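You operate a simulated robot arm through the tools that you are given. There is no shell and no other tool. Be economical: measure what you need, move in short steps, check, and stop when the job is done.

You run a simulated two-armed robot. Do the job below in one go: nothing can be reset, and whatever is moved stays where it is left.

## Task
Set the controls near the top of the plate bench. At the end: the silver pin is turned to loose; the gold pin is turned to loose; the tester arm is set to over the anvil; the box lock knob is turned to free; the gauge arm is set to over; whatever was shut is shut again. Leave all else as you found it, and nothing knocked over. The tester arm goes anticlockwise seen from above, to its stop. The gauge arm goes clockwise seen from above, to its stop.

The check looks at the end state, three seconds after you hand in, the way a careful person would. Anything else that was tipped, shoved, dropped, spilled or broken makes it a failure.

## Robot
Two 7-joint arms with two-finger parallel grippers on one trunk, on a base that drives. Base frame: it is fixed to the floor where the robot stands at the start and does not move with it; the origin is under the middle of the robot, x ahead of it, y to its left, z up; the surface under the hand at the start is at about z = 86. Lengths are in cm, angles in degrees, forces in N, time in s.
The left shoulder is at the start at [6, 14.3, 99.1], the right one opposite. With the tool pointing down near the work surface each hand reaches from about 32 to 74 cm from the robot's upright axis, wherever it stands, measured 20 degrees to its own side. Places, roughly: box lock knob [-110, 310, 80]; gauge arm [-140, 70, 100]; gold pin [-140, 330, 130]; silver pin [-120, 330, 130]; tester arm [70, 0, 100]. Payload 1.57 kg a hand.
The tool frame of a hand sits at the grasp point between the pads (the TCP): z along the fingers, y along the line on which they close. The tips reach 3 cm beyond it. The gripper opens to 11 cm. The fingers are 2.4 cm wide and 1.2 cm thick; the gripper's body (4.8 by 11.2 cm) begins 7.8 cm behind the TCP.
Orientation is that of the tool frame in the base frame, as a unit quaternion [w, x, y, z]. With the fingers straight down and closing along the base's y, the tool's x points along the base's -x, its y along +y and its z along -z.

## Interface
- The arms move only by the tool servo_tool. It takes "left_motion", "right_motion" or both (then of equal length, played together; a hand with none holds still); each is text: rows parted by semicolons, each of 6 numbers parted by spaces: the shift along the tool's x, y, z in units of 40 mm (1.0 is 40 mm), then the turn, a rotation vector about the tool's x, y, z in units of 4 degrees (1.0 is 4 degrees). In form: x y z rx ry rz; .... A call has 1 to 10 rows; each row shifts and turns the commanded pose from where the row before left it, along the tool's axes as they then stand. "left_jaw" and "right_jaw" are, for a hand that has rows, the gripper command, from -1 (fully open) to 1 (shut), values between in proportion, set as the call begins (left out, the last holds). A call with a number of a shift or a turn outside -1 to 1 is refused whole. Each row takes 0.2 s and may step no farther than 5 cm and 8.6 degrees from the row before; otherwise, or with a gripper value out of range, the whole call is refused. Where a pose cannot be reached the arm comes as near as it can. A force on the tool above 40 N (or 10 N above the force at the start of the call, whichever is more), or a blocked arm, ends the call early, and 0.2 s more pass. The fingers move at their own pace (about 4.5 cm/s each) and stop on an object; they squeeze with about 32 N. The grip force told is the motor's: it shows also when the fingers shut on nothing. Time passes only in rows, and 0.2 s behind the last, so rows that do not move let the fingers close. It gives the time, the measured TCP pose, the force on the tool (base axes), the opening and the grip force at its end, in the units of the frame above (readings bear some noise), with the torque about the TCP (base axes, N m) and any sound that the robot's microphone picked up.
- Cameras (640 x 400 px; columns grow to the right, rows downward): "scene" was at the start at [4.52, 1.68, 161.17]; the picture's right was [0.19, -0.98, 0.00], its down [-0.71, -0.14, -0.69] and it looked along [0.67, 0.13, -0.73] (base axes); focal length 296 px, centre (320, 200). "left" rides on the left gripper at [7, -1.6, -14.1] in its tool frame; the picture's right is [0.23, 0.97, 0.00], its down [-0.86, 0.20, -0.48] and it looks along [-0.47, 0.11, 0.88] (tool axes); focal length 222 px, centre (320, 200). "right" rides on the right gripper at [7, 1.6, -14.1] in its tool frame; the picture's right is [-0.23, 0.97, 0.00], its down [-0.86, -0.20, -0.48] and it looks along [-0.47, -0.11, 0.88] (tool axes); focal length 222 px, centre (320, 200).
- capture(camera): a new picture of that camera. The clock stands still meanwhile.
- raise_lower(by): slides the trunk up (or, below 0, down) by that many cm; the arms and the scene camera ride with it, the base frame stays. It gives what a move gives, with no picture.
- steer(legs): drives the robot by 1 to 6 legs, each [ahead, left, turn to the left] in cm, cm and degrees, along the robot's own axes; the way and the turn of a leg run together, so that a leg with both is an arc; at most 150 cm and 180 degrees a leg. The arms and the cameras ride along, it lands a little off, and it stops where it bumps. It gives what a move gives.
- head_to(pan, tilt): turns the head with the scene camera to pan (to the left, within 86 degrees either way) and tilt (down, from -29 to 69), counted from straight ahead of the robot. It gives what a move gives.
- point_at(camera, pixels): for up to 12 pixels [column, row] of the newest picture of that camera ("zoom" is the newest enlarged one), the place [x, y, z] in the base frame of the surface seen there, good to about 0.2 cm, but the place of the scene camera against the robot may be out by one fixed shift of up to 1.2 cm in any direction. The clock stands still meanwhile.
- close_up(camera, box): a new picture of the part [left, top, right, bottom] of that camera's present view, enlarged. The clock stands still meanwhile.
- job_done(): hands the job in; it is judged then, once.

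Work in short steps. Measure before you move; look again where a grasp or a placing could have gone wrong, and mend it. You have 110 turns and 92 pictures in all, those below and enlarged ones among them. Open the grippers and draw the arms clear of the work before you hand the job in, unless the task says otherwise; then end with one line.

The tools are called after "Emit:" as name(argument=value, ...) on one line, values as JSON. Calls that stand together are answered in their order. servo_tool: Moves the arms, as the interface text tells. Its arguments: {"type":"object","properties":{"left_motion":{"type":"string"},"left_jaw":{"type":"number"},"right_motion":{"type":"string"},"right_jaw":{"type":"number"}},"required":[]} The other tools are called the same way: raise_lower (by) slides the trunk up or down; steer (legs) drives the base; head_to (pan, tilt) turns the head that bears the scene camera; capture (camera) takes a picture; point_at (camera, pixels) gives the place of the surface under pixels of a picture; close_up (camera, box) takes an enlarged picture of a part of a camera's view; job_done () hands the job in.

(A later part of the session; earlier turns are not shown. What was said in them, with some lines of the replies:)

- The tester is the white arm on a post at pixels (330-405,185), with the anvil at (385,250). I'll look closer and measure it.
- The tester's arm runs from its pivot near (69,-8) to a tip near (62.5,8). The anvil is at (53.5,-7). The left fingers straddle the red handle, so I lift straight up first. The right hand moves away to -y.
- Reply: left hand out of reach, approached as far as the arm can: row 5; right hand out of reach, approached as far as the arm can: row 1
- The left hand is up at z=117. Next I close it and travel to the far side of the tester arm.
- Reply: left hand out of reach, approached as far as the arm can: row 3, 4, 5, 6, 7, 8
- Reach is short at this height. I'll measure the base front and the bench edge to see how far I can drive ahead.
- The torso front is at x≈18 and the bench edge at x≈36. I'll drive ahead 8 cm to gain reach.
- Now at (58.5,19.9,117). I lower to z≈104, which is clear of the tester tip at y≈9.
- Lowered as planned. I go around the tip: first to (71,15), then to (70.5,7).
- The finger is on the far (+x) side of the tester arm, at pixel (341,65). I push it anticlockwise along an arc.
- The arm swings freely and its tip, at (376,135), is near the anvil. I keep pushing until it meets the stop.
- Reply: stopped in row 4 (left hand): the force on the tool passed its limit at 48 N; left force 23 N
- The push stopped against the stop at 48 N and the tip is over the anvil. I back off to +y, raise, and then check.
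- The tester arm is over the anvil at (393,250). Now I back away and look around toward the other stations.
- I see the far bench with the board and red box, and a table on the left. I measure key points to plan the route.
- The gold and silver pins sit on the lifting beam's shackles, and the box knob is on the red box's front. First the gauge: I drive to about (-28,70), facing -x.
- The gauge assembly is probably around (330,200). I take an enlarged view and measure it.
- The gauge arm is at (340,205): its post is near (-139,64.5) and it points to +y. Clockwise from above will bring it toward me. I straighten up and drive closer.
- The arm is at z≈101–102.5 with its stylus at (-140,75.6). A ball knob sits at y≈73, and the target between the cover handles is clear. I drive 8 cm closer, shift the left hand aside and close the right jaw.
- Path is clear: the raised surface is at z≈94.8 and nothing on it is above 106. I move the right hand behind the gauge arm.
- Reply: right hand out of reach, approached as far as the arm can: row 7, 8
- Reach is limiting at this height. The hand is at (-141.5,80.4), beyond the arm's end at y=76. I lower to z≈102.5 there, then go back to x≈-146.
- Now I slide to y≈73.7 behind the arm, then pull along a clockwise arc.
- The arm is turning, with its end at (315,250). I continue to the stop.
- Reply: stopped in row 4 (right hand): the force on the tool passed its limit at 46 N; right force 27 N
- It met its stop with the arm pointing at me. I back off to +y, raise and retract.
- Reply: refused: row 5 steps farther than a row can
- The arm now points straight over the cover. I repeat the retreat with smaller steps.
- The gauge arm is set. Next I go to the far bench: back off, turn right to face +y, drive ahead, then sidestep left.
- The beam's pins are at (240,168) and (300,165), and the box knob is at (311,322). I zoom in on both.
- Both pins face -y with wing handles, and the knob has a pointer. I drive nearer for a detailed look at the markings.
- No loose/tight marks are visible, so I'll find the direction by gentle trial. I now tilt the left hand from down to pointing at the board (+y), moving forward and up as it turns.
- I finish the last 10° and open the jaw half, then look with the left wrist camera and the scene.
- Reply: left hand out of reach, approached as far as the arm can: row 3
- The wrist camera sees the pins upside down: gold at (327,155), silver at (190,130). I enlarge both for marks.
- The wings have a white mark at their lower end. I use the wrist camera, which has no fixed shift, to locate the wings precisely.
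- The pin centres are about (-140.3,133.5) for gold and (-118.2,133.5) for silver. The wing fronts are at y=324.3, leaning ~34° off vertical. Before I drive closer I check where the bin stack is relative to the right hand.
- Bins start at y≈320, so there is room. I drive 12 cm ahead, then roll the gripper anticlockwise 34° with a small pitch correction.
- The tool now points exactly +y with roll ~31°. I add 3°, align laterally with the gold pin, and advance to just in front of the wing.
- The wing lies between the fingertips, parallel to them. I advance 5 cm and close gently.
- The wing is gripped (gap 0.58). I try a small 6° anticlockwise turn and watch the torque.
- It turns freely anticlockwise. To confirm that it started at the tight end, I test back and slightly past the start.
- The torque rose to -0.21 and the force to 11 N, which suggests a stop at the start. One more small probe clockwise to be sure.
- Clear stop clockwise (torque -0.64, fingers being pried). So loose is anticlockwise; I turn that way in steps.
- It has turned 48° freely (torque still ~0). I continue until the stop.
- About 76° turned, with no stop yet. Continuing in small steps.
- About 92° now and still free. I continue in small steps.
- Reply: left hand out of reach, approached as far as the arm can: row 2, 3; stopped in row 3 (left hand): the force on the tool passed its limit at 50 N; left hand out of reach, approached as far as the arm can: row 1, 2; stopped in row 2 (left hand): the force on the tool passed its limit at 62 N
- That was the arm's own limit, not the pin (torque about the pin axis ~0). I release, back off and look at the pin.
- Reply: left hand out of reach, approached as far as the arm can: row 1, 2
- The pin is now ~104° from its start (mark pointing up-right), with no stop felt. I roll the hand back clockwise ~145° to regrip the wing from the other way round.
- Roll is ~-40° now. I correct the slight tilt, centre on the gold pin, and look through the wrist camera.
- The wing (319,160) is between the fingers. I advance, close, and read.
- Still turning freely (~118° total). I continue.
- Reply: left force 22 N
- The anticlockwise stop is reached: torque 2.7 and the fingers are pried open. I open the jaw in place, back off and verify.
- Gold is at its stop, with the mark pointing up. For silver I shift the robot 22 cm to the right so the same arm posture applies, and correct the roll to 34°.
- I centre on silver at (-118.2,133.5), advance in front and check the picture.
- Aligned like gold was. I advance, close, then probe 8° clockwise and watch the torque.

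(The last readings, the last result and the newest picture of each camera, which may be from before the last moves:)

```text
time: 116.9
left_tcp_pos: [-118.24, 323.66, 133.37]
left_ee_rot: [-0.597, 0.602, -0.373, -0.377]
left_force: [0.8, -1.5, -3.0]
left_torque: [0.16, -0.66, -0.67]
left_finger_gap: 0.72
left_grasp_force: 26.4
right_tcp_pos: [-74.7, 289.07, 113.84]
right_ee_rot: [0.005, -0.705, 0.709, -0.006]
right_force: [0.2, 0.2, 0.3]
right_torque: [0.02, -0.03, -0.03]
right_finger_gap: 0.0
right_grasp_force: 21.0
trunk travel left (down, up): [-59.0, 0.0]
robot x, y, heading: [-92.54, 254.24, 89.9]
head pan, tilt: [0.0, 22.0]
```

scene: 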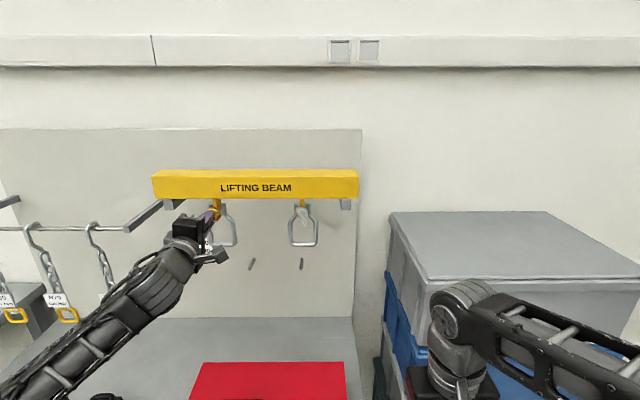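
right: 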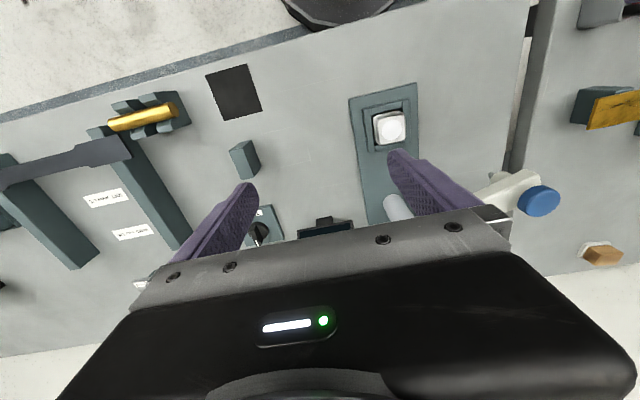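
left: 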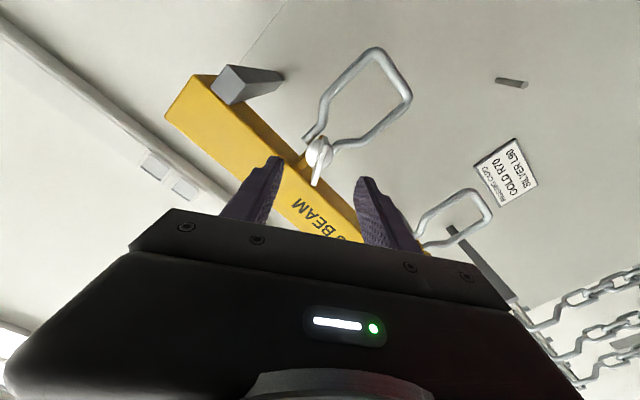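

As with gold, clockwise is blocked, so I turn anticlockwise ~92° to stay within the arm's limit.

Emit:
servo_tool(left_motion="0 0 0 0 0 -1;0 0 0 0 0 -1;0 0 0 0 0 -1;0 0 0 0 0 -1;0 0 0 0 0 -1;0 0 0 0 0 -1;0 0 0 0 0 -1;0 0 0 0 0 -1;0 0 0 0 0 -1;0 0 0 0 0 -1")

Emit:
servo_tool(left_motion="0 0 0 0 0 -1;0 0 0 0 0 -1;0 0 0 0 0 -1;0 0 0 0 0 -1;0 0 0 0 0 -1;0 0 0 0 0 -1;0 0 0 0 0 -1;0 0 0 0 0 -1;0 0 0 0 0 -1;0 0 0 0 0 -1")

Emit:
servo_tool(left_motion="0 0 0 0 0 -1;0 0 0 0 0 -1;0 0 0 0 0 0")

Emit:
servo_tool(left_motion="0 0 0 0 0 0;0 0 0 0 0 0;0 0 0 0 0 0;0 0 0 0 0 0", left_jaw=-0.1)

```text
time: 119.1
left_tcp_pos: [-118.31, 323.62, 133.46]
left_ee_rot: [-0.69, 0.693, -0.145, -0.151]
left_force: [4.8, -3.1, -3.6]
left_torque: [0.31, -0.02, -0.73]
left_finger_gap: 0.61
left_grasp_force: 25.7
right_tcp_pos: [-74.49, 289.0, 113.85]
right_ee_rot: [0.003, -0.705, 0.71, -0.006]
right_force: [0.1, 0.3, -0.6]
right_torque: [-0.05, -0.02, 0.02]
right_finger_gap: 0.02
right_grasp_force: 22.0
trunk travel left (down, up): [-59.0, 0.0]
robot x, y, heading: [-92.75, 254.7, 90.0]
head pan, tilt: [0.0, 22.0]
```

```text
time: 121.3
left_tcp_pos: [-118.27, 323.69, 133.51]
left_ee_rot: [-0.7, 0.7, 0.1, 0.094]
left_force: [4.5, 1.1, 2.7]
left_torque: [-0.46, -0.01, 0.58]
left_finger_gap: 0.63
left_grasp_force: 25.5
right_tcp_pos: [-74.46, 289.02, 113.73]
right_ee_rot: [0.004, -0.705, 0.709, -0.006]
right_force: [-0.5, 0.3, -0.3]
right_torque: [-0.03, -0.04, 0.0]
right_finger_gap: 0.0
right_grasp_force: 21.2
trunk travel left (down, up): [-59.0, 0.0]
robot x, y, heading: [-92.71, 254.72, 90.1]
head pan, tilt: [0.0, 22.0]
```

```text
time: 122.1
left_tcp_pos: [-118.3, 323.72, 133.6]
left_ee_rot: [0.692, -0.691, -0.148, -0.144]
left_force: [4.3, 6.4, 9.3]
left_torque: [-0.48, -0.01, 0.04]
left_finger_gap: 0.58
left_grasp_force: 25.7
right_tcp_pos: [-74.59, 289.07, 113.79]
right_ee_rot: [0.003, -0.705, 0.71, -0.005]
right_force: [0.0, 0.5, -0.2]
right_torque: [-0.02, 0.02, 0.0]
right_finger_gap: 0.01
right_grasp_force: 21.2
trunk travel left (down, up): [-59.0, 0.0]
robot x, y, heading: [-92.85, 254.05, 90.2]
head pan, tilt: [0.0, 22.0]
```

```text
time: 123.1
left_tcp_pos: [-118.36, 323.82, 133.37]
left_ee_rot: [-0.692, 0.692, 0.148, 0.142]
left_force: [-0.3, -0.5, 0.0]
left_torque: [-0.03, 0.03, 0.01]
left_finger_gap: 6.05
left_grasp_force: 0.0
right_tcp_pos: [-74.63, 288.94, 113.82]
right_ee_rot: [0.004, -0.705, 0.709, -0.008]
right_force: [0.1, -0.5, -1.1]
right_torque: [0.03, -0.03, 0.0]
right_finger_gap: 0.0
right_grasp_force: 21.6
trunk travel left (down, up): [-59.0, 0.0]
robot x, y, heading: [-92.58, 254.45, 89.9]
head pan, tilt: [0.0, 22.0]
```

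Silver has turned ~80° and is released. I back off and roll clockwise 164° for the regrip.

Emit:
servo_tool(left_motion="0 0 -0.5 0 0 0;0 0 -0.5 0 0 0;0 0 -0.4 0 0 1;0 0 0 0 0 1;0 0 0 0 0 1;0 0 0 0 0 1;0 0 0 0 0 1;0 0 0 0 0 1;0 0 0 0 0 1;0 0 0 0 0 1")

Emit:
servo_tool(left_motion="0 0 0 0 0 1;0 0 0 0 0 1;0 0 0 0 0 1;0 0 0 0 0 1;0 0 0 0 0 1;0 0 0 0 0 1;0 0 0 0 0 1;0 0 0 0 0 1;0 0 0 0 0 1;0 0 0 0 0 1")

Emit:
servo_tool(left_motion="0 0 0 0 0 1;0 0 0 0 0 1;0 0 0 0 0 1;0 0 0 0 0 1;0 0 0 0 0 1;0 0 0 0 0 1;0 0 0 0 0 1;0 0 0 0 0 1;0 0 0 0 0 1;0 0 0 0 0 1")

Emit:
servo_tool(left_motion="0 0 0 0 0 1;0 0 0 0 0 1;0 0 0 0 0 1;0 0 0 0 0 1;0 0 0 0 0 1;0 0 0 0 0 1;0 0 0 0 0 1;0 0 0 0 0 1;0 0 0 0 0 1;0 0 0 0 0 1")

Emit:
servo_tool(left_motion="0 0 0 0 0 1;0 0 0 0 0 1;0 0 0 0 0 1;0 0 0 0 0 0")

Emit:
capture(camera="left")

```text
time: 125.3
left_tcp_pos: [-118.36, 318.15, 133.46]
left_ee_rot: [-0.704, 0.706, -0.047, -0.053]
left_force: [0.9, -0.3, -0.1]
left_torque: [0.0, 0.02, 0.0]
left_finger_gap: 6.04
left_grasp_force: 0.1
right_tcp_pos: [-74.48, 289.02, 113.93]
right_ee_rot: [0.004, -0.705, 0.709, -0.006]
right_force: [-0.6, 0.3, 0.2]
right_torque: [0.01, 0.02, 0.0]
right_finger_gap: 0.01
right_grasp_force: 21.4
trunk travel left (down, up): [-59.0, 0.0]
robot x, y, heading: [-92.61, 254.53, 90.1]
head pan, tilt: [0.0, 22.0]
```

```text
time: 127.5
left_tcp_pos: [-118.28, 318.17, 133.4]
left_ee_rot: [-0.644, 0.647, -0.286, -0.291]
left_force: [0.8, -0.5, -0.2]
left_torque: [-0.03, 0.02, 0.0]
left_finger_gap: 6.05
left_grasp_force: 0.0
right_tcp_pos: [-74.5, 289.1, 113.8]
right_ee_rot: [0.004, -0.705, 0.71, -0.007]
right_force: [0.1, 0.0, -0.6]
right_torque: [0.0, 0.0, 0.05]
right_finger_gap: 0.0
right_grasp_force: 21.1
trunk travel left (down, up): [-59.0, 0.0]
robot x, y, heading: [-92.48, 254.28, 89.8]
head pan, tilt: [0.0, 22.0]
```

```text
time: 129.7
left_tcp_pos: [-118.49, 318.01, 133.57]
left_ee_rot: [-0.505, 0.509, -0.491, -0.494]
left_force: [0.4, 0.0, 0.4]
left_torque: [0.01, -0.01, -0.01]
left_finger_gap: 6.07
left_grasp_force: 0.1
right_tcp_pos: [-74.53, 288.95, 113.83]
right_ee_rot: [0.004, -0.705, 0.709, -0.007]
right_force: [-0.5, -0.3, 0.3]
right_torque: [0.02, 0.04, 0.0]
right_finger_gap: 0.0
right_grasp_force: 21.1
trunk travel left (down, up): [-59.0, 0.0]
robot x, y, heading: [-92.96, 254.23, 90.0]
head pan, tilt: [0.0, 22.0]
```

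```text
time: 131.9
left_tcp_pos: [-118.4, 318.16, 133.51]
left_ee_rot: [0.307, -0.311, 0.636, 0.637]
left_force: [-0.3, 0.6, -0.8]
left_torque: [-0.01, 0.0, -0.02]
left_finger_gap: 6.05
left_grasp_force: 0.1
right_tcp_pos: [-74.52, 289.09, 113.81]
right_ee_rot: [0.004, -0.705, 0.709, -0.007]
right_force: [0.1, 0.7, -0.1]
right_torque: [-0.02, 0.01, -0.01]
right_finger_gap: 0.01
right_grasp_force: 21.6
trunk travel left (down, up): [-59.0, 0.0]
robot x, y, heading: [-92.5, 254.66, 89.9]
head pan, tilt: [0.0, 22.0]
```

```text
time: 132.9
left_tcp_pos: [-118.24, 318.1, 133.44]
left_ee_rot: [0.237, -0.244, 0.665, 0.665]
left_force: [-0.4, -0.9, -0.7]
left_torque: [0.0, 0.0, -0.01]
left_finger_gap: 6.05
left_grasp_force: 0.0
right_tcp_pos: [-74.62, 289.04, 113.86]
right_ee_rot: [0.005, -0.705, 0.709, -0.007]
right_force: [-0.6, 0.2, -1.0]
right_torque: [0.02, 0.01, -0.01]
right_finger_gap: 0.01
right_grasp_force: 21.5
trunk travel left (down, up): [-59.0, 0.0]
robot x, y, heading: [-92.7, 254.13, 90.0]
head pan, tilt: [0.0, 22.0]
```

```text
42 pictures are left
```

left: 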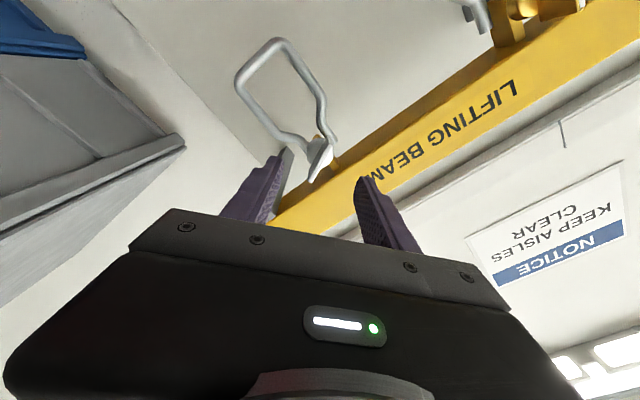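

Roll is -50°, within ~16° of the wing line, and closing will nudge the pin the right way. I advance, close and turn anticlockwise.

Emit:
servo_tool(left_motion="0 0 0.5 0 0 0;0 0 0.45 0 0 0;0 0 0.43 0 0 0;0 0 0 0 0 0")

Emit:
servo_tool(left_motion="0 0 0 0 0 0;0 0 0 0 0 0;0 0 0 0 0 0;0 0 0 0 0 0;0 0 0 0 0 0", left_jaw=1)

Emit:
servo_tool(left_motion="0 0 0 0 0 -1;0 0 0 0 0 -1;0 0 0 0 0 -1;0 0 0 0 0 -1;0 0 0 0 0 -1;0 0 0 0 0 -1;0 0 0 0 0 -1;0 0 0 0 0 -1;0 0 0 0 0 -1;0 0 0 0 0 -1")

Emit:
servo_tool(left_motion="0 0 0 0 0 -1;0 0 0 0 0 -1;0 0 0 0 0 -1;0 0 0 0 0 -1;0 0 0 0 0 0")

```text
time: 133.9
left_tcp_pos: [-118.38, 323.63, 133.5]
left_ee_rot: [0.238, -0.244, 0.665, 0.665]
left_force: [0.2, 0.1, 0.3]
left_torque: [-0.03, 0.0, 0.0]
left_finger_gap: 6.08
left_grasp_force: 0.0
right_tcp_pos: [-74.52, 289.04, 113.8]
right_ee_rot: [0.005, -0.705, 0.709, -0.007]
right_force: [-0.2, -0.2, -0.3]
right_torque: [0.02, 0.0, -0.02]
right_finger_gap: 0.0
right_grasp_force: 21.2
trunk travel left (down, up): [-59.0, 0.0]
robot x, y, heading: [-92.29, 254.77, 90.2]
head pan, tilt: [0.0, 22.0]
```

```text
time: 135.1
left_tcp_pos: [-118.4, 323.7, 133.41]
left_ee_rot: [0.238, -0.244, 0.664, 0.665]
left_force: [-1.5, 0.7, 2.4]
left_torque: [-0.63, 0.0, -0.08]
left_finger_gap: 0.59
left_grasp_force: 25.6
right_tcp_pos: [-74.64, 289.06, 113.82]
right_ee_rot: [0.004, -0.705, 0.709, -0.006]
right_force: [-0.2, 0.3, -0.7]
right_torque: [0.01, 0.0, 0.04]
right_finger_gap: 0.0
right_grasp_force: 21.3
trunk travel left (down, up): [-59.0, 0.0]
robot x, y, heading: [-92.82, 254.48, 90.1]
head pan, tilt: [0.0, 22.0]
```

```text
time: 137.3
left_tcp_pos: [-118.32, 323.77, 133.41]
left_ee_rot: [0.452, -0.457, 0.541, 0.543]
left_force: [0.7, -0.7, -6.4]
left_torque: [0.1, 0.01, -0.71]
left_finger_gap: 0.61
left_grasp_force: 26.0
right_tcp_pos: [-74.55, 289.2, 113.76]
right_ee_rot: [0.004, -0.706, 0.709, -0.007]
right_force: [0.1, -0.5, -0.2]
right_torque: [0.01, 0.04, 0.02]
right_finger_gap: 0.0
right_grasp_force: 20.8
trunk travel left (down, up): [-59.0, 0.0]
robot x, y, heading: [-93.01, 254.37, 90.1]
head pan, tilt: [0.0, 22.0]
```

```text
time: 138.5
left_tcp_pos: [-118.39, 323.65, 133.41]
left_ee_rot: [-0.523, 0.527, -0.472, -0.475]
left_force: [2.9, 2.8, -6.4]
left_torque: [0.11, 0.69, -0.68]
left_finger_gap: 0.81
left_grasp_force: 27.1
right_tcp_pos: [-74.54, 289.16, 113.8]
right_ee_rot: [0.004, -0.705, 0.709, -0.007]
right_force: [0.7, 0.3, -0.4]
right_torque: [0.01, 0.0, -0.01]
right_finger_gap: 0.01
right_grasp_force: 21.1
trunk travel left (down, up): [-59.0, 0.0]
robot x, y, heading: [-92.81, 254.51, 89.6]
head pan, tilt: [0.0, 22.0]
```

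The silver stop is reached (torque 0.69 at roll ~6°). I release, back off and verify both pins.

Emit:
servo_tool(left_motion="0 0 0 0 0 0;0 0 0 0 0 0;0 0 0 0 0 0;0 0 0 0 0 0", left_jaw=-0.1)

Emit:
servo_tool(left_motion="0 0 -0.6 0 0 0;0 0 -0.6 0 0 0;0 0 -0.6 0 0 0;0 0 -0.6 0 0 0;0 0 -0.6 0 0 0;0 0 -0.6 0 0 0;0 0 0 0 0 0")

Emit:
capture(camera="left")

Emit:
close_up(camera="left", box=[290, 90, 450, 190])

Emit:
capture(camera="scene")

```text
time: 139.5
left_tcp_pos: [-118.33, 323.57, 133.42]
left_ee_rot: [-0.523, 0.527, -0.472, -0.475]
left_force: [0.4, -0.6, -0.8]
left_torque: [-0.03, 0.0, -0.02]
left_finger_gap: 6.05
left_grasp_force: 0.0
right_tcp_pos: [-74.59, 289.1, 113.79]
right_ee_rot: [0.005, -0.706, 0.709, -0.007]
right_force: [-0.9, -0.5, -0.1]
right_torque: [0.02, -0.06, -0.03]
right_finger_gap: 0.0
right_grasp_force: 21.2
trunk travel left (down, up): [-59.0, 0.0]
robot x, y, heading: [-92.89, 254.51, 89.8]
head pan, tilt: [0.0, 22.0]
```

```text
time: 141.1
left_tcp_pos: [-118.1, 309.22, 133.44]
left_ee_rot: [-0.522, 0.527, -0.472, -0.476]
left_force: [-0.3, 0.7, -0.3]
left_torque: [0.0, 0.01, 0.04]
left_finger_gap: 6.01
left_grasp_force: 0.1
right_tcp_pos: [-74.63, 289.08, 113.84]
right_ee_rot: [0.004, -0.705, 0.709, -0.007]
right_force: [-0.7, -0.1, 0.2]
right_torque: [-0.02, -0.01, -0.02]
right_finger_gap: 0.0
right_grasp_force: 21.2
trunk travel left (down, up): [-59.0, 0.0]
robot x, y, heading: [-92.48, 254.37, 89.9]
head pan, tilt: [0.0, 22.0]
```

```text
41 pictures are left
```

left: 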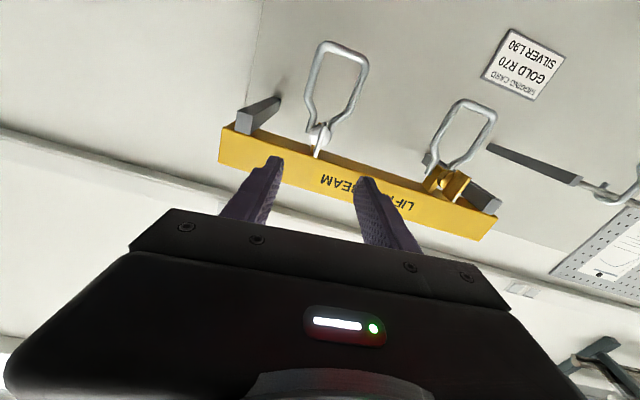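

```text
4.00 times, centred on (370, 140) of left
```

zoom: 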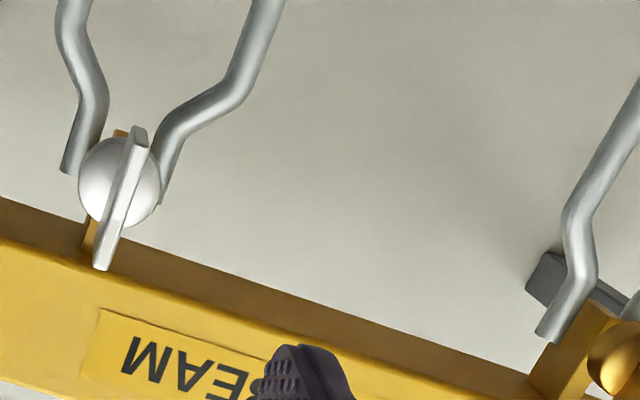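

```text
39 pictures are left
```

scene: 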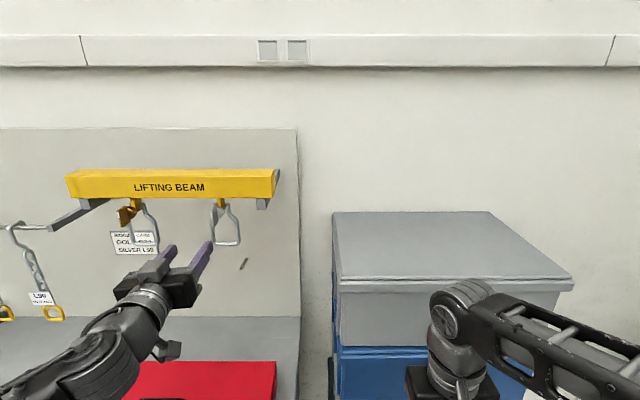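

Silver is upright. I double-check gold.

Emit:
close_up(camera="left", box=[413, 158, 477, 198])

Emit:
close_up(camera="scene", box=[105, 185, 249, 275])

```text
10.00 times, centred on (445, 178) of left
```

zoom: 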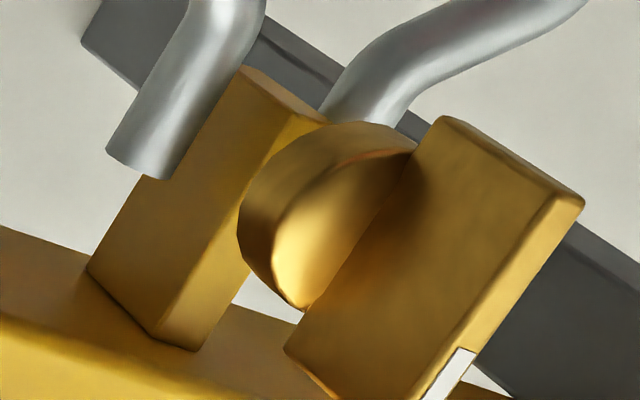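

```text
4.44 times, centred on (177, 230) of scene
```

zoom: 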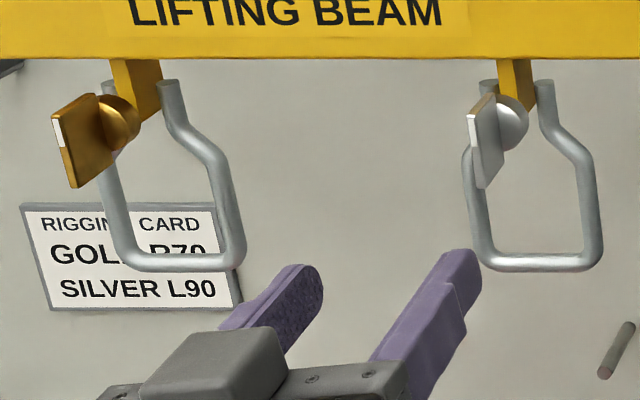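

Both pins have their marks up, at their stops. Now the box knob: I back 16 cm and lower the trunk 52 cm so the left hand points at the knob.

Emit:
steer(legs=[[-16, 0, 0]])

Emit:
raise_lower(by=-52)

Emit:
capture(camera="left")

Emit:
capture(camera="scene")

```text
time: 142.5
left_tcp_pos: [-118.06, 293.33, 133.57]
left_ee_rot: [-0.524, 0.526, -0.473, -0.475]
left_force: [0.0, -0.3, 0.0]
left_torque: [-0.04, 0.02, 0.02]
left_finger_gap: 6.03
left_grasp_force: 0.0
right_tcp_pos: [-74.5, 273.13, 113.86]
right_ee_rot: [0.005, -0.704, 0.71, -0.006]
right_force: [0.6, -0.2, 0.0]
right_torque: [0.05, -0.04, -0.03]
right_finger_gap: 0.0
right_grasp_force: 21.6
trunk travel left (down, up): [-59.0, 0.0]
robot x, y, heading: [-92.93, 238.74, 89.7]
head pan, tilt: [0.0, 22.0]
```

```text
refused: -52 is not a number from -40 to 40
```

```text
36 pictures are left
```

left: 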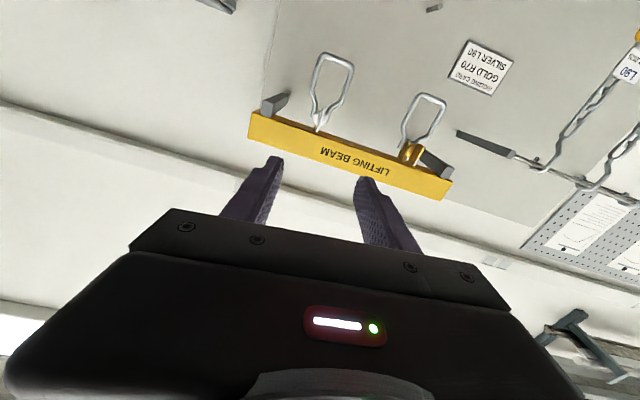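

```text
35 pictures are left
```

scene: 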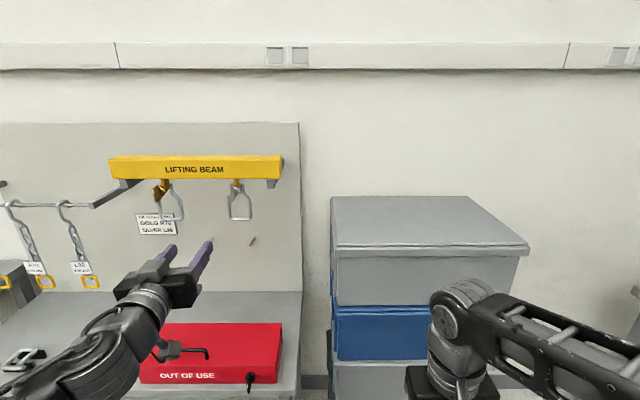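

The limit is 40 per call, so I lower in two moves.

Emit:
raise_lower(by=-30)

Emit:
raise_lower(by=-25)

Emit:
capture(camera="left")

Emit:
capture(camera="scene")

```text
time: 145.5
left_tcp_pos: [-118.08, 293.49, 103.42]
left_ee_rot: [-0.524, 0.526, -0.473, -0.475]
left_force: [0.0, 0.0, 1.1]
left_torque: [0.03, 0.0, 0.0]
left_finger_gap: 6.05
left_grasp_force: 0.0
right_tcp_pos: [-74.46, 273.22, 83.81]
right_ee_rot: [0.004, -0.704, 0.71, -0.007]
right_force: [0.3, -0.3, -0.7]
right_torque: [0.02, -0.02, 0.03]
right_finger_gap: 0.0
right_grasp_force: 21.2
trunk travel left (down, up): [-29.0, 30.0]
robot x, y, heading: [-92.65, 238.87, 89.7]
head pan, tilt: [0.0, 22.0]
```

```text
time: 148.1
left_tcp_pos: [-118.16, 293.38, 78.34]
left_ee_rot: [-0.523, 0.526, -0.473, -0.475]
left_force: [-0.3, -0.1, -0.4]
left_torque: [0.02, 0.02, 0.03]
left_finger_gap: 6.08
left_grasp_force: 0.1
right_tcp_pos: [-74.66, 273.22, 58.87]
right_ee_rot: [0.004, -0.704, 0.71, -0.007]
right_force: [0.6, 0.1, -0.4]
right_torque: [0.02, -0.03, 0.0]
right_finger_gap: 0.0
right_grasp_force: 21.1
trunk travel left (down, up): [-4.0, 55.0]
robot x, y, heading: [-92.65, 238.7, 89.7]
head pan, tilt: [0.0, 22.0]
```

```text
34 pictures are left
```

left: 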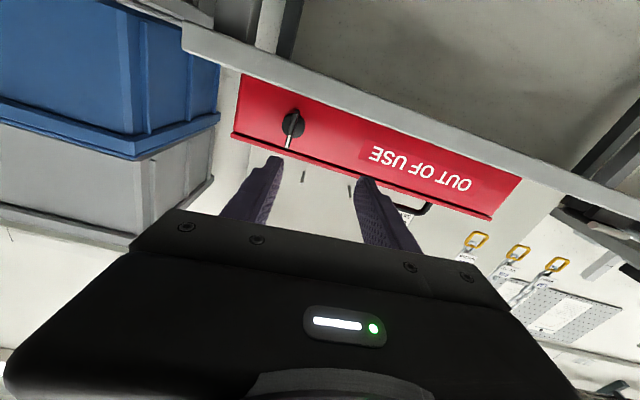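

```text
33 pictures are left
```

scene: 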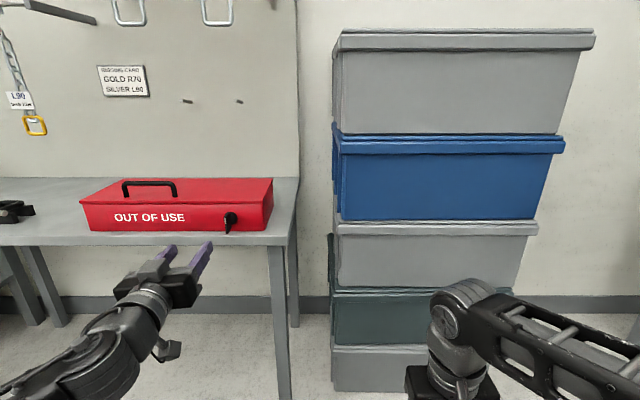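

The knob is at (291,125) in the wrist view and (230,221) in the scene view. I enlarge both for markings and locate it.

Emit:
close_up(camera="scene", box=[190, 195, 278, 250])

Emit:
close_up(camera="left", box=[256, 100, 336, 150])

Emit:
point_at(camera="left", pixels=[[288, 145], [290, 130], [293, 117], [286, 122], [300, 127], [296, 111], [270, 105], [298, 96]])

```text
7.27 times, centred on (234, 222) of scene
```

zoom: 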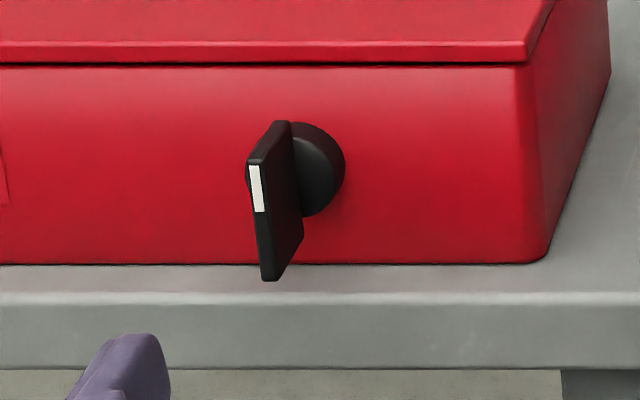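

```text
8.00 times, centred on (296, 125) of left
```

zoom: 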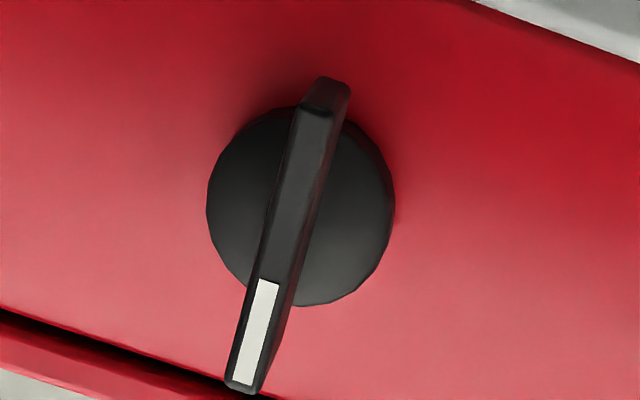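

```text
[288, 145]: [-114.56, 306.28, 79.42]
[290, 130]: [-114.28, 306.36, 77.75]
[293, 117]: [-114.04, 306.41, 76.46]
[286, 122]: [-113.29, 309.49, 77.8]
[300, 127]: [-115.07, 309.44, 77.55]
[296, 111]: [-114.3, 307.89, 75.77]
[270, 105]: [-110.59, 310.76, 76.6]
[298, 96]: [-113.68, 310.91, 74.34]
```

The knob centre is (-114.25, 77.75), the wing front y=306.3, and the mark is up (~10° left). I align, advance, grip and probe.

Emit:
servo_tool(left_motion="0 0 0 0 0 -1;0.25 -0.47 0 0 0 0;0 -0.47 0 0 0 0;0 0 0.7 0 0 0;0 0 0.7 0 0 0;0 0 0.4 0 0 0;0 0 0 0 0 0")

Emit:
capture(camera="left")

```text
time: 149.7
left_tcp_pos: [-114.3, 300.67, 78.14]
left_ee_rot: [-0.539, 0.543, -0.453, -0.457]
left_force: [0.7, -0.5, -0.3]
left_torque: [0.02, 0.01, 0.01]
left_finger_gap: 6.07
left_grasp_force: 0.2
right_tcp_pos: [-74.49, 273.16, 58.84]
right_ee_rot: [0.004, -0.704, 0.71, -0.008]
right_force: [-0.4, 0.6, 0.9]
right_torque: [0.0, -0.02, -0.01]
right_finger_gap: 0.01
right_grasp_force: 21.7
trunk travel left (down, up): [-4.0, 55.0]
robot x, y, heading: [-92.58, 238.43, 89.8]
head pan, tilt: [0.0, 22.0]
```

```text
30 pictures are left
```

left: 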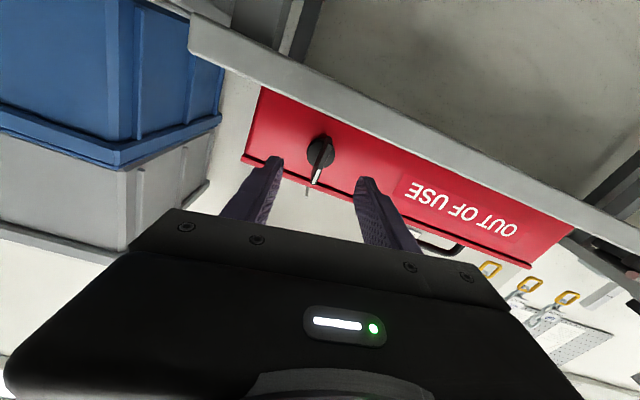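

Centred. I advance to y≈305.8, close, and probe 8° anticlockwise.

Emit:
servo_tool(left_motion="0.08 0 0.45 0 0 0;0 0 0.45 0 0 0;0 0 0.38 0 0 0;0 0 0 0 0 0")

Emit:
servo_tool(left_motion="0 0 0 0 0 0;0 0 0 0 0 0;0 0 0 0 0 0;0 0 0 0 0 0;0 0 0 0 0 0", left_jaw=1)

Emit:
servo_tool(left_motion="0 0 0 0 0 -1;0 0 0 0 0 -1;0 0 0 0 0 0")

```text
time: 150.7
left_tcp_pos: [-114.43, 305.86, 77.88]
left_ee_rot: [-0.539, 0.542, -0.455, -0.457]
left_force: [0.3, 0.2, 0.0]
left_torque: [-0.01, 0.01, 0.02]
left_finger_gap: 6.04
left_grasp_force: 0.3
right_tcp_pos: [-74.51, 273.17, 58.8]
right_ee_rot: [0.005, -0.705, 0.709, -0.006]
right_force: [-0.4, -0.1, 0.8]
right_torque: [-0.02, -0.01, 0.02]
right_finger_gap: 0.0
right_grasp_force: 20.9
trunk travel left (down, up): [-4.0, 55.0]
robot x, y, heading: [-92.79, 238.5, 90.2]
head pan, tilt: [0.0, 22.0]
```

```text
time: 151.9
left_tcp_pos: [-114.34, 305.75, 77.86]
left_ee_rot: [-0.539, 0.543, -0.453, -0.457]
left_force: [-3.0, 0.2, -1.0]
left_torque: [0.29, 0.66, -0.64]
left_finger_gap: 1.0
left_grasp_force: 28.3
right_tcp_pos: [-74.6, 273.15, 58.83]
right_ee_rot: [0.004, -0.705, 0.709, -0.007]
right_force: [0.5, 0.5, 0.1]
right_torque: [-0.01, 0.03, 0.0]
right_finger_gap: 0.0
right_grasp_force: 21.4
trunk travel left (down, up): [-4.0, 55.0]
robot x, y, heading: [-92.81, 238.56, 90.0]
head pan, tilt: [0.0, 22.0]
```

```text
time: 152.7
left_tcp_pos: [-114.35, 305.81, 77.92]
left_ee_rot: [-0.57, 0.574, -0.414, -0.418]
left_force: [-2.0, 1.1, 0.1]
left_torque: [0.08, 0.95, -0.63]
left_finger_gap: 1.35
left_grasp_force: 30.4
right_tcp_pos: [-74.46, 273.19, 58.84]
right_ee_rot: [0.004, -0.704, 0.71, -0.007]
right_force: [-0.5, 0.8, -0.7]
right_torque: [0.05, 0.02, 0.0]
right_finger_gap: 0.0
right_grasp_force: 21.4
trunk travel left (down, up): [-4.0, 55.0]
robot x, y, heading: [-93.25, 238.51, 90.0]
head pan, tilt: [0.0, 22.0]
```

Anticlockwise is blocked (gap prying open, torque 0.95). So free is clockwise; I turn that way.

Emit:
servo_tool(left_motion="0 0 0 0 0 1;0 0 0 0 0 1;0 0 0 0 0 1;0 0 0 0 0 1;0 0 0 0 0 1;0 0 0 0 0 1;0 0 0 0 0 1;0 0 0 0 0 1;0 0 0 0 0 0")

Emit:
servo_tool(left_motion="0 0 0 0 0 1;0 0 0 0 0 1;0 0 0 0 0 1;0 0 0 0 0 1;0 0 0 0 0 0")

Emit:
servo_tool(left_motion="0 0 0 0 0 1;0 0 0 0 0 1;0 0 0 0 0 1;0 0 0 0 0 1;0 0 0 0 0 0")

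```text
time: 154.7
left_tcp_pos: [-114.48, 305.83, 77.62]
left_ee_rot: [0.432, -0.437, 0.557, 0.559]
left_force: [-6.3, 5.5, 2.0]
left_torque: [0.09, -0.01, -0.54]
left_finger_gap: 0.59
left_grasp_force: 26.0
right_tcp_pos: [-74.43, 273.09, 58.85]
right_ee_rot: [0.005, -0.705, 0.709, -0.007]
right_force: [-0.2, -0.2, 0.1]
right_torque: [0.0, -0.02, -0.01]
right_finger_gap: 0.03
right_grasp_force: 21.6
trunk travel left (down, up): [-4.0, 55.0]
robot x, y, heading: [-92.75, 238.64, 89.7]
head pan, tilt: [0.0, 22.0]
```

```text
time: 155.9
left_tcp_pos: [-114.44, 305.73, 77.75]
left_ee_rot: [0.35, -0.355, 0.612, 0.614]
left_force: [-13.2, 1.7, 3.8]
left_torque: [-0.22, -0.03, -0.35]
left_finger_gap: 0.56
left_grasp_force: 26.1
right_tcp_pos: [-74.61, 273.18, 58.93]
right_ee_rot: [0.005, -0.705, 0.709, -0.007]
right_force: [-0.2, -0.2, -0.1]
right_torque: [0.03, 0.02, -0.02]
right_finger_gap: 0.0
right_grasp_force: 21.4
trunk travel left (down, up): [-4.0, 55.0]
robot x, y, heading: [-92.82, 238.39, 90.2]
head pan, tilt: [0.0, 22.0]
```

```text
time: 157.1
left_tcp_pos: [-114.47, 305.84, 77.78]
left_ee_rot: [0.262, -0.268, 0.654, 0.657]
left_force: [-20.2, 5.2, 8.0]
left_torque: [0.06, -0.06, -0.48]
left_finger_gap: 0.62
left_grasp_force: 25.5
right_tcp_pos: [-74.54, 273.17, 58.91]
right_ee_rot: [0.005, -0.704, 0.71, -0.005]
right_force: [-0.4, -0.4, -0.1]
right_torque: [0.04, -0.02, -0.01]
right_finger_gap: 0.02
right_grasp_force: 21.7
trunk travel left (down, up): [-4.0, 55.0]
robot x, y, heading: [-93.02, 238.66, 89.9]
head pan, tilt: [0.0, 22.0]
```

Turning freely, but a side force of 20 N is building. I ease the hand slightly to -x and continue.

Emit:
servo_tool(left_motion="0.03 0.06 0 0 0 0;0 0 0 0 0 1;0 0 0 0 0 1;0 0 0 0 0 1;0 0 0 0 0 1;0 0 0 0 0 0")

Emit:
servo_tool(left_motion="0 0 0 0 0 1;0 0 0 0 0 1;0 0 0 0 0 1;0 0 0 0 0 0")

```text
time: 158.5
left_tcp_pos: [-114.57, 305.85, 77.89]
left_ee_rot: [0.167, -0.172, 0.686, 0.687]
left_force: [-12.2, 7.6, 6.5]
left_torque: [0.04, -0.01, -0.44]
left_finger_gap: 0.59
left_grasp_force: 25.6
right_tcp_pos: [-74.57, 273.18, 58.81]
right_ee_rot: [0.003, -0.704, 0.71, -0.006]
right_force: [-0.6, -0.9, -0.8]
right_torque: [0.01, 0.02, 0.01]
right_finger_gap: 0.03
right_grasp_force: 20.8
trunk travel left (down, up): [-4.0, 55.0]
robot x, y, heading: [-92.77, 238.71, 90.0]
head pan, tilt: [0.0, 22.0]
```

```text
time: 159.5
left_tcp_pos: [-114.62, 305.86, 77.89]
left_ee_rot: [0.094, -0.1, 0.701, 0.7]
left_force: [-9.9, 9.1, 11.6]
left_torque: [-0.21, -0.04, 0.26]
left_finger_gap: 0.59
left_grasp_force: 25.5
right_tcp_pos: [-74.66, 273.23, 58.91]
right_ee_rot: [0.005, -0.705, 0.71, -0.007]
right_force: [-1.0, 1.4, 0.0]
right_torque: [-0.02, -0.02, 0.04]
right_finger_gap: 0.0
right_grasp_force: 21.2
trunk travel left (down, up): [-4.0, 55.0]
robot x, y, heading: [-92.93, 238.58, 89.8]
head pan, tilt: [0.0, 22.0]
```

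Roll -75°, still free. Continuing.

Emit:
servo_tool(left_motion="0 0.04 0 0 0 1;0 0 0 0 0 1;0 0 0 0 0 1;0 0 0 0 0 1;0 0 0 0 0 0")

Emit:
servo_tool(left_motion="0 0 0 0 0 1;0 0 0 0 0 1;0 0 0 0 0 1;0 0 0 0 0 0")

```text
time: 160.7
left_tcp_pos: [-114.6, 305.73, 78.05]
left_ee_rot: [-0.004, -0.001, 0.708, 0.707]
left_force: [-10.5, 8.4, 9.2]
left_torque: [0.47, -0.22, -0.21]
left_finger_gap: 0.59
left_grasp_force: 25.6
right_tcp_pos: [-74.54, 273.15, 58.94]
right_ee_rot: [0.004, -0.704, 0.71, -0.007]
right_force: [0.3, -0.4, 0.1]
right_torque: [0.02, 0.0, 0.0]
right_finger_gap: 0.02
right_grasp_force: 21.4
trunk travel left (down, up): [-4.0, 55.0]
robot x, y, heading: [-92.56, 238.88, 90.1]
head pan, tilt: [0.0, 22.0]
```

```text
time: 161.7
left_tcp_pos: [-114.5, 305.78, 78.0]
left_ee_rot: [-0.076, 0.074, 0.703, 0.703]
left_force: [-5.8, 8.0, 8.7]
left_torque: [0.24, -0.82, 0.0]
left_finger_gap: 1.08
left_grasp_force: 28.9
right_tcp_pos: [-74.49, 273.08, 58.93]
right_ee_rot: [0.005, -0.704, 0.71, -0.006]
right_force: [0.6, -1.0, 0.2]
right_torque: [0.04, 0.0, -0.02]
right_finger_gap: 0.01
right_grasp_force: 21.3
trunk travel left (down, up): [-4.0, 55.0]
robot x, y, heading: [-92.65, 238.39, 89.7]
head pan, tilt: [0.0, 22.0]
```

Stop reached at about -90° (torque -0.82, fingers prying). I open only slightly, since the bench is just below the lower finger, and then withdraw.

Emit:
servo_tool(left_motion="0 0 0 0 0 0;0 0 0 0 0 0;0 0 0 0 0 0", left_jaw=0.5)

Emit:
servo_tool(left_motion="0 0 -0.6 0 0 0;0 0 -0.6 0 0 0;0 0 -0.6 0 0 0;0 0 -0.6 0 0 0;0 0 -0.5 0 0 0;0 0 0 0 0 0")

Emit:
capture(camera="left")

Emit:
close_up(camera="scene", box=[70, 170, 310, 320])

```text
time: 162.5
left_tcp_pos: [-114.36, 305.8, 78.06]
left_ee_rot: [-0.077, 0.073, 0.704, 0.703]
left_force: [-0.4, -0.5, -0.5]
left_torque: [-0.02, 0.02, 0.02]
left_finger_gap: 2.75
left_grasp_force: 0.1
right_tcp_pos: [-74.42, 273.12, 58.8]
right_ee_rot: [0.005, -0.704, 0.71, -0.007]
right_force: [-0.3, 0.1, -0.2]
right_torque: [0.01, 0.04, -0.01]
right_finger_gap: 0.03
right_grasp_force: 21.5
trunk travel left (down, up): [-4.0, 55.0]
robot x, y, heading: [-92.55, 238.55, 89.7]
head pan, tilt: [0.0, 22.0]
```

```text
time: 163.9
left_tcp_pos: [-114.5, 294.24, 78.02]
left_ee_rot: [-0.077, 0.074, 0.704, 0.702]
left_force: [0.5, -0.5, 1.2]
left_torque: [0.0, 0.0, -0.01]
left_finger_gap: 2.75
left_grasp_force: 0.1
right_tcp_pos: [-74.56, 273.19, 58.94]
right_ee_rot: [0.005, -0.704, 0.71, -0.007]
right_force: [0.5, -0.6, 0.1]
right_torque: [0.0, -0.05, 0.03]
right_finger_gap: 0.02
right_grasp_force: 21.2
trunk travel left (down, up): [-4.0, 55.0]
robot x, y, heading: [-92.45, 239.17, 89.9]
head pan, tilt: [0.0, 22.0]
```

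```text
29 pictures are left
```

left: 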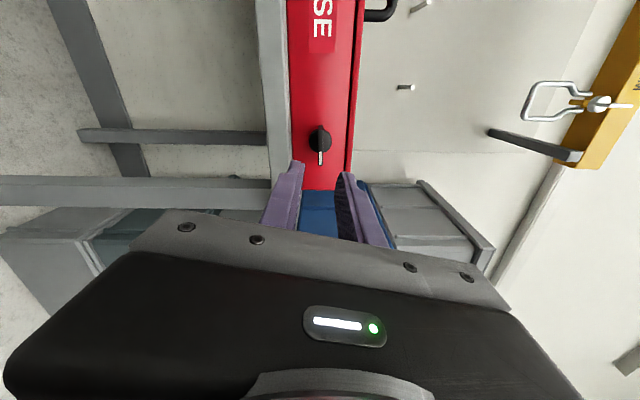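

```text
2.67 times, centred on (190, 245) of scene
```

zoom: 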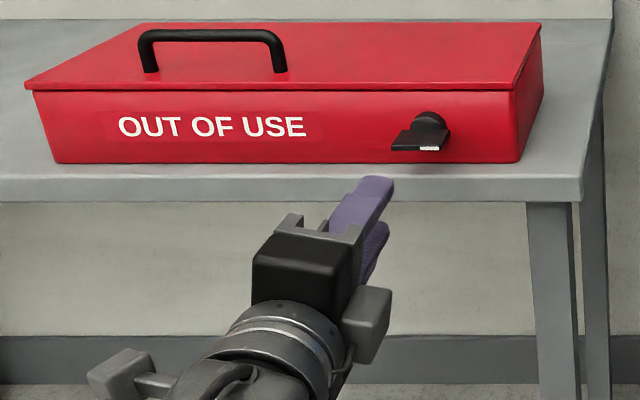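

The knob is horizontal at its stop, and the box is shut and undisturbed. I back away, open both grippers, and take a final look.

Emit:
steer(legs=[[-22, 0, 0]])

Emit:
servo_tool(left_motion="0 0 0 0 0 0;0 0 0 0 0 0;0 0 0 0 0 0;0 0 0 0 0 0;0 0 0 0 0 0;0 0 0 0 0 0", right_motion="0 0 0 0 0 0;0 0 0 0 0 0;0 0 0 0 0 0;0 0 0 0 0 0;0 0 0 0 0 0;0 0 0 0 0 0", left_jaw=-1, right_jaw=-1)

Emit:
head_to(pan=10, tilt=0)

Emit:
capture(camera="scene")

```text
time: 165.6
left_tcp_pos: [-114.52, 272.0, 77.96]
left_ee_rot: [-0.077, 0.074, 0.704, 0.702]
left_force: [-0.6, 0.1, -0.6]
left_torque: [0.02, 0.03, 0.01]
left_finger_gap: 2.74
left_grasp_force: 0.1
right_tcp_pos: [-74.61, 250.93, 58.73]
right_ee_rot: [0.005, -0.705, 0.709, -0.007]
right_force: [-0.9, -0.2, 0.9]
right_torque: [-0.04, 0.02, 0.02]
right_finger_gap: 0.0
right_grasp_force: 21.2
trunk travel left (down, up): [-4.0, 55.0]
robot x, y, heading: [-92.92, 216.5, 90.0]
head pan, tilt: [0.0, 22.0]
```

```text
time: 167.0
left_tcp_pos: [-114.59, 272.11, 77.94]
left_ee_rot: [-0.078, 0.073, 0.704, 0.702]
left_force: [-0.7, 0.3, 0.8]
left_torque: [0.02, 0.02, -0.03]
left_finger_gap: 11.01
left_grasp_force: 0.1
right_tcp_pos: [-74.51, 251.02, 58.84]
right_ee_rot: [0.004, -0.704, 0.71, -0.007]
right_force: [-0.4, 0.2, 0.9]
right_torque: [0.05, 0.0, 0.01]
right_finger_gap: 11.02
right_grasp_force: 0.0
trunk travel left (down, up): [-4.0, 55.0]
robot x, y, heading: [-92.62, 216.66, 90.0]
head pan, tilt: [0.0, 22.0]
```

```text
time: 167.8
left_tcp_pos: [-114.44, 272.02, 77.96]
left_ee_rot: [-0.078, 0.073, 0.704, 0.703]
left_force: [-0.4, 0.1, -0.5]
left_torque: [-0.02, 0.02, 0.0]
left_finger_gap: 11.0
left_grasp_force: 0.0
right_tcp_pos: [-74.55, 251.01, 58.8]
right_ee_rot: [0.004, -0.704, 0.71, -0.007]
right_force: [0.9, 0.4, -0.4]
right_torque: [0.01, -0.02, 0.02]
right_finger_gap: 10.99
right_grasp_force: 0.0
trunk travel left (down, up): [-4.0, 55.0]
robot x, y, heading: [-92.61, 216.57, 89.6]
head pan, tilt: [10.0, 0.0]
```

```text
27 pictures are left
```

scene: 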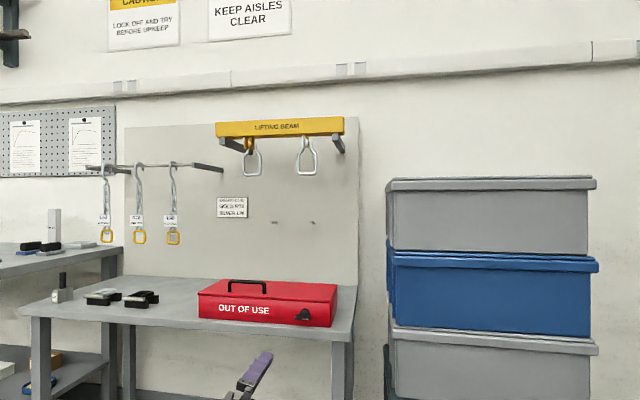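

Everything is in place: the beam and shackles hang as before, the box is shut, and the arms are clear. I hand in the job.

Emit:
job_done()

```text
The job is handed in.
```

I set all five controls and handed the job in; the result of the check has not come back to me. The tester arm is over the anvil and the gauge arm is over, each turned to its stop. The gold and silver pins (anticlockwise) and the box lock knob (clockwise) carried no loose or free marks, so I felt for the end stop on each and turned it to the opposite stop. Nothing shut was opened, and I saw nothing tipped or moved.
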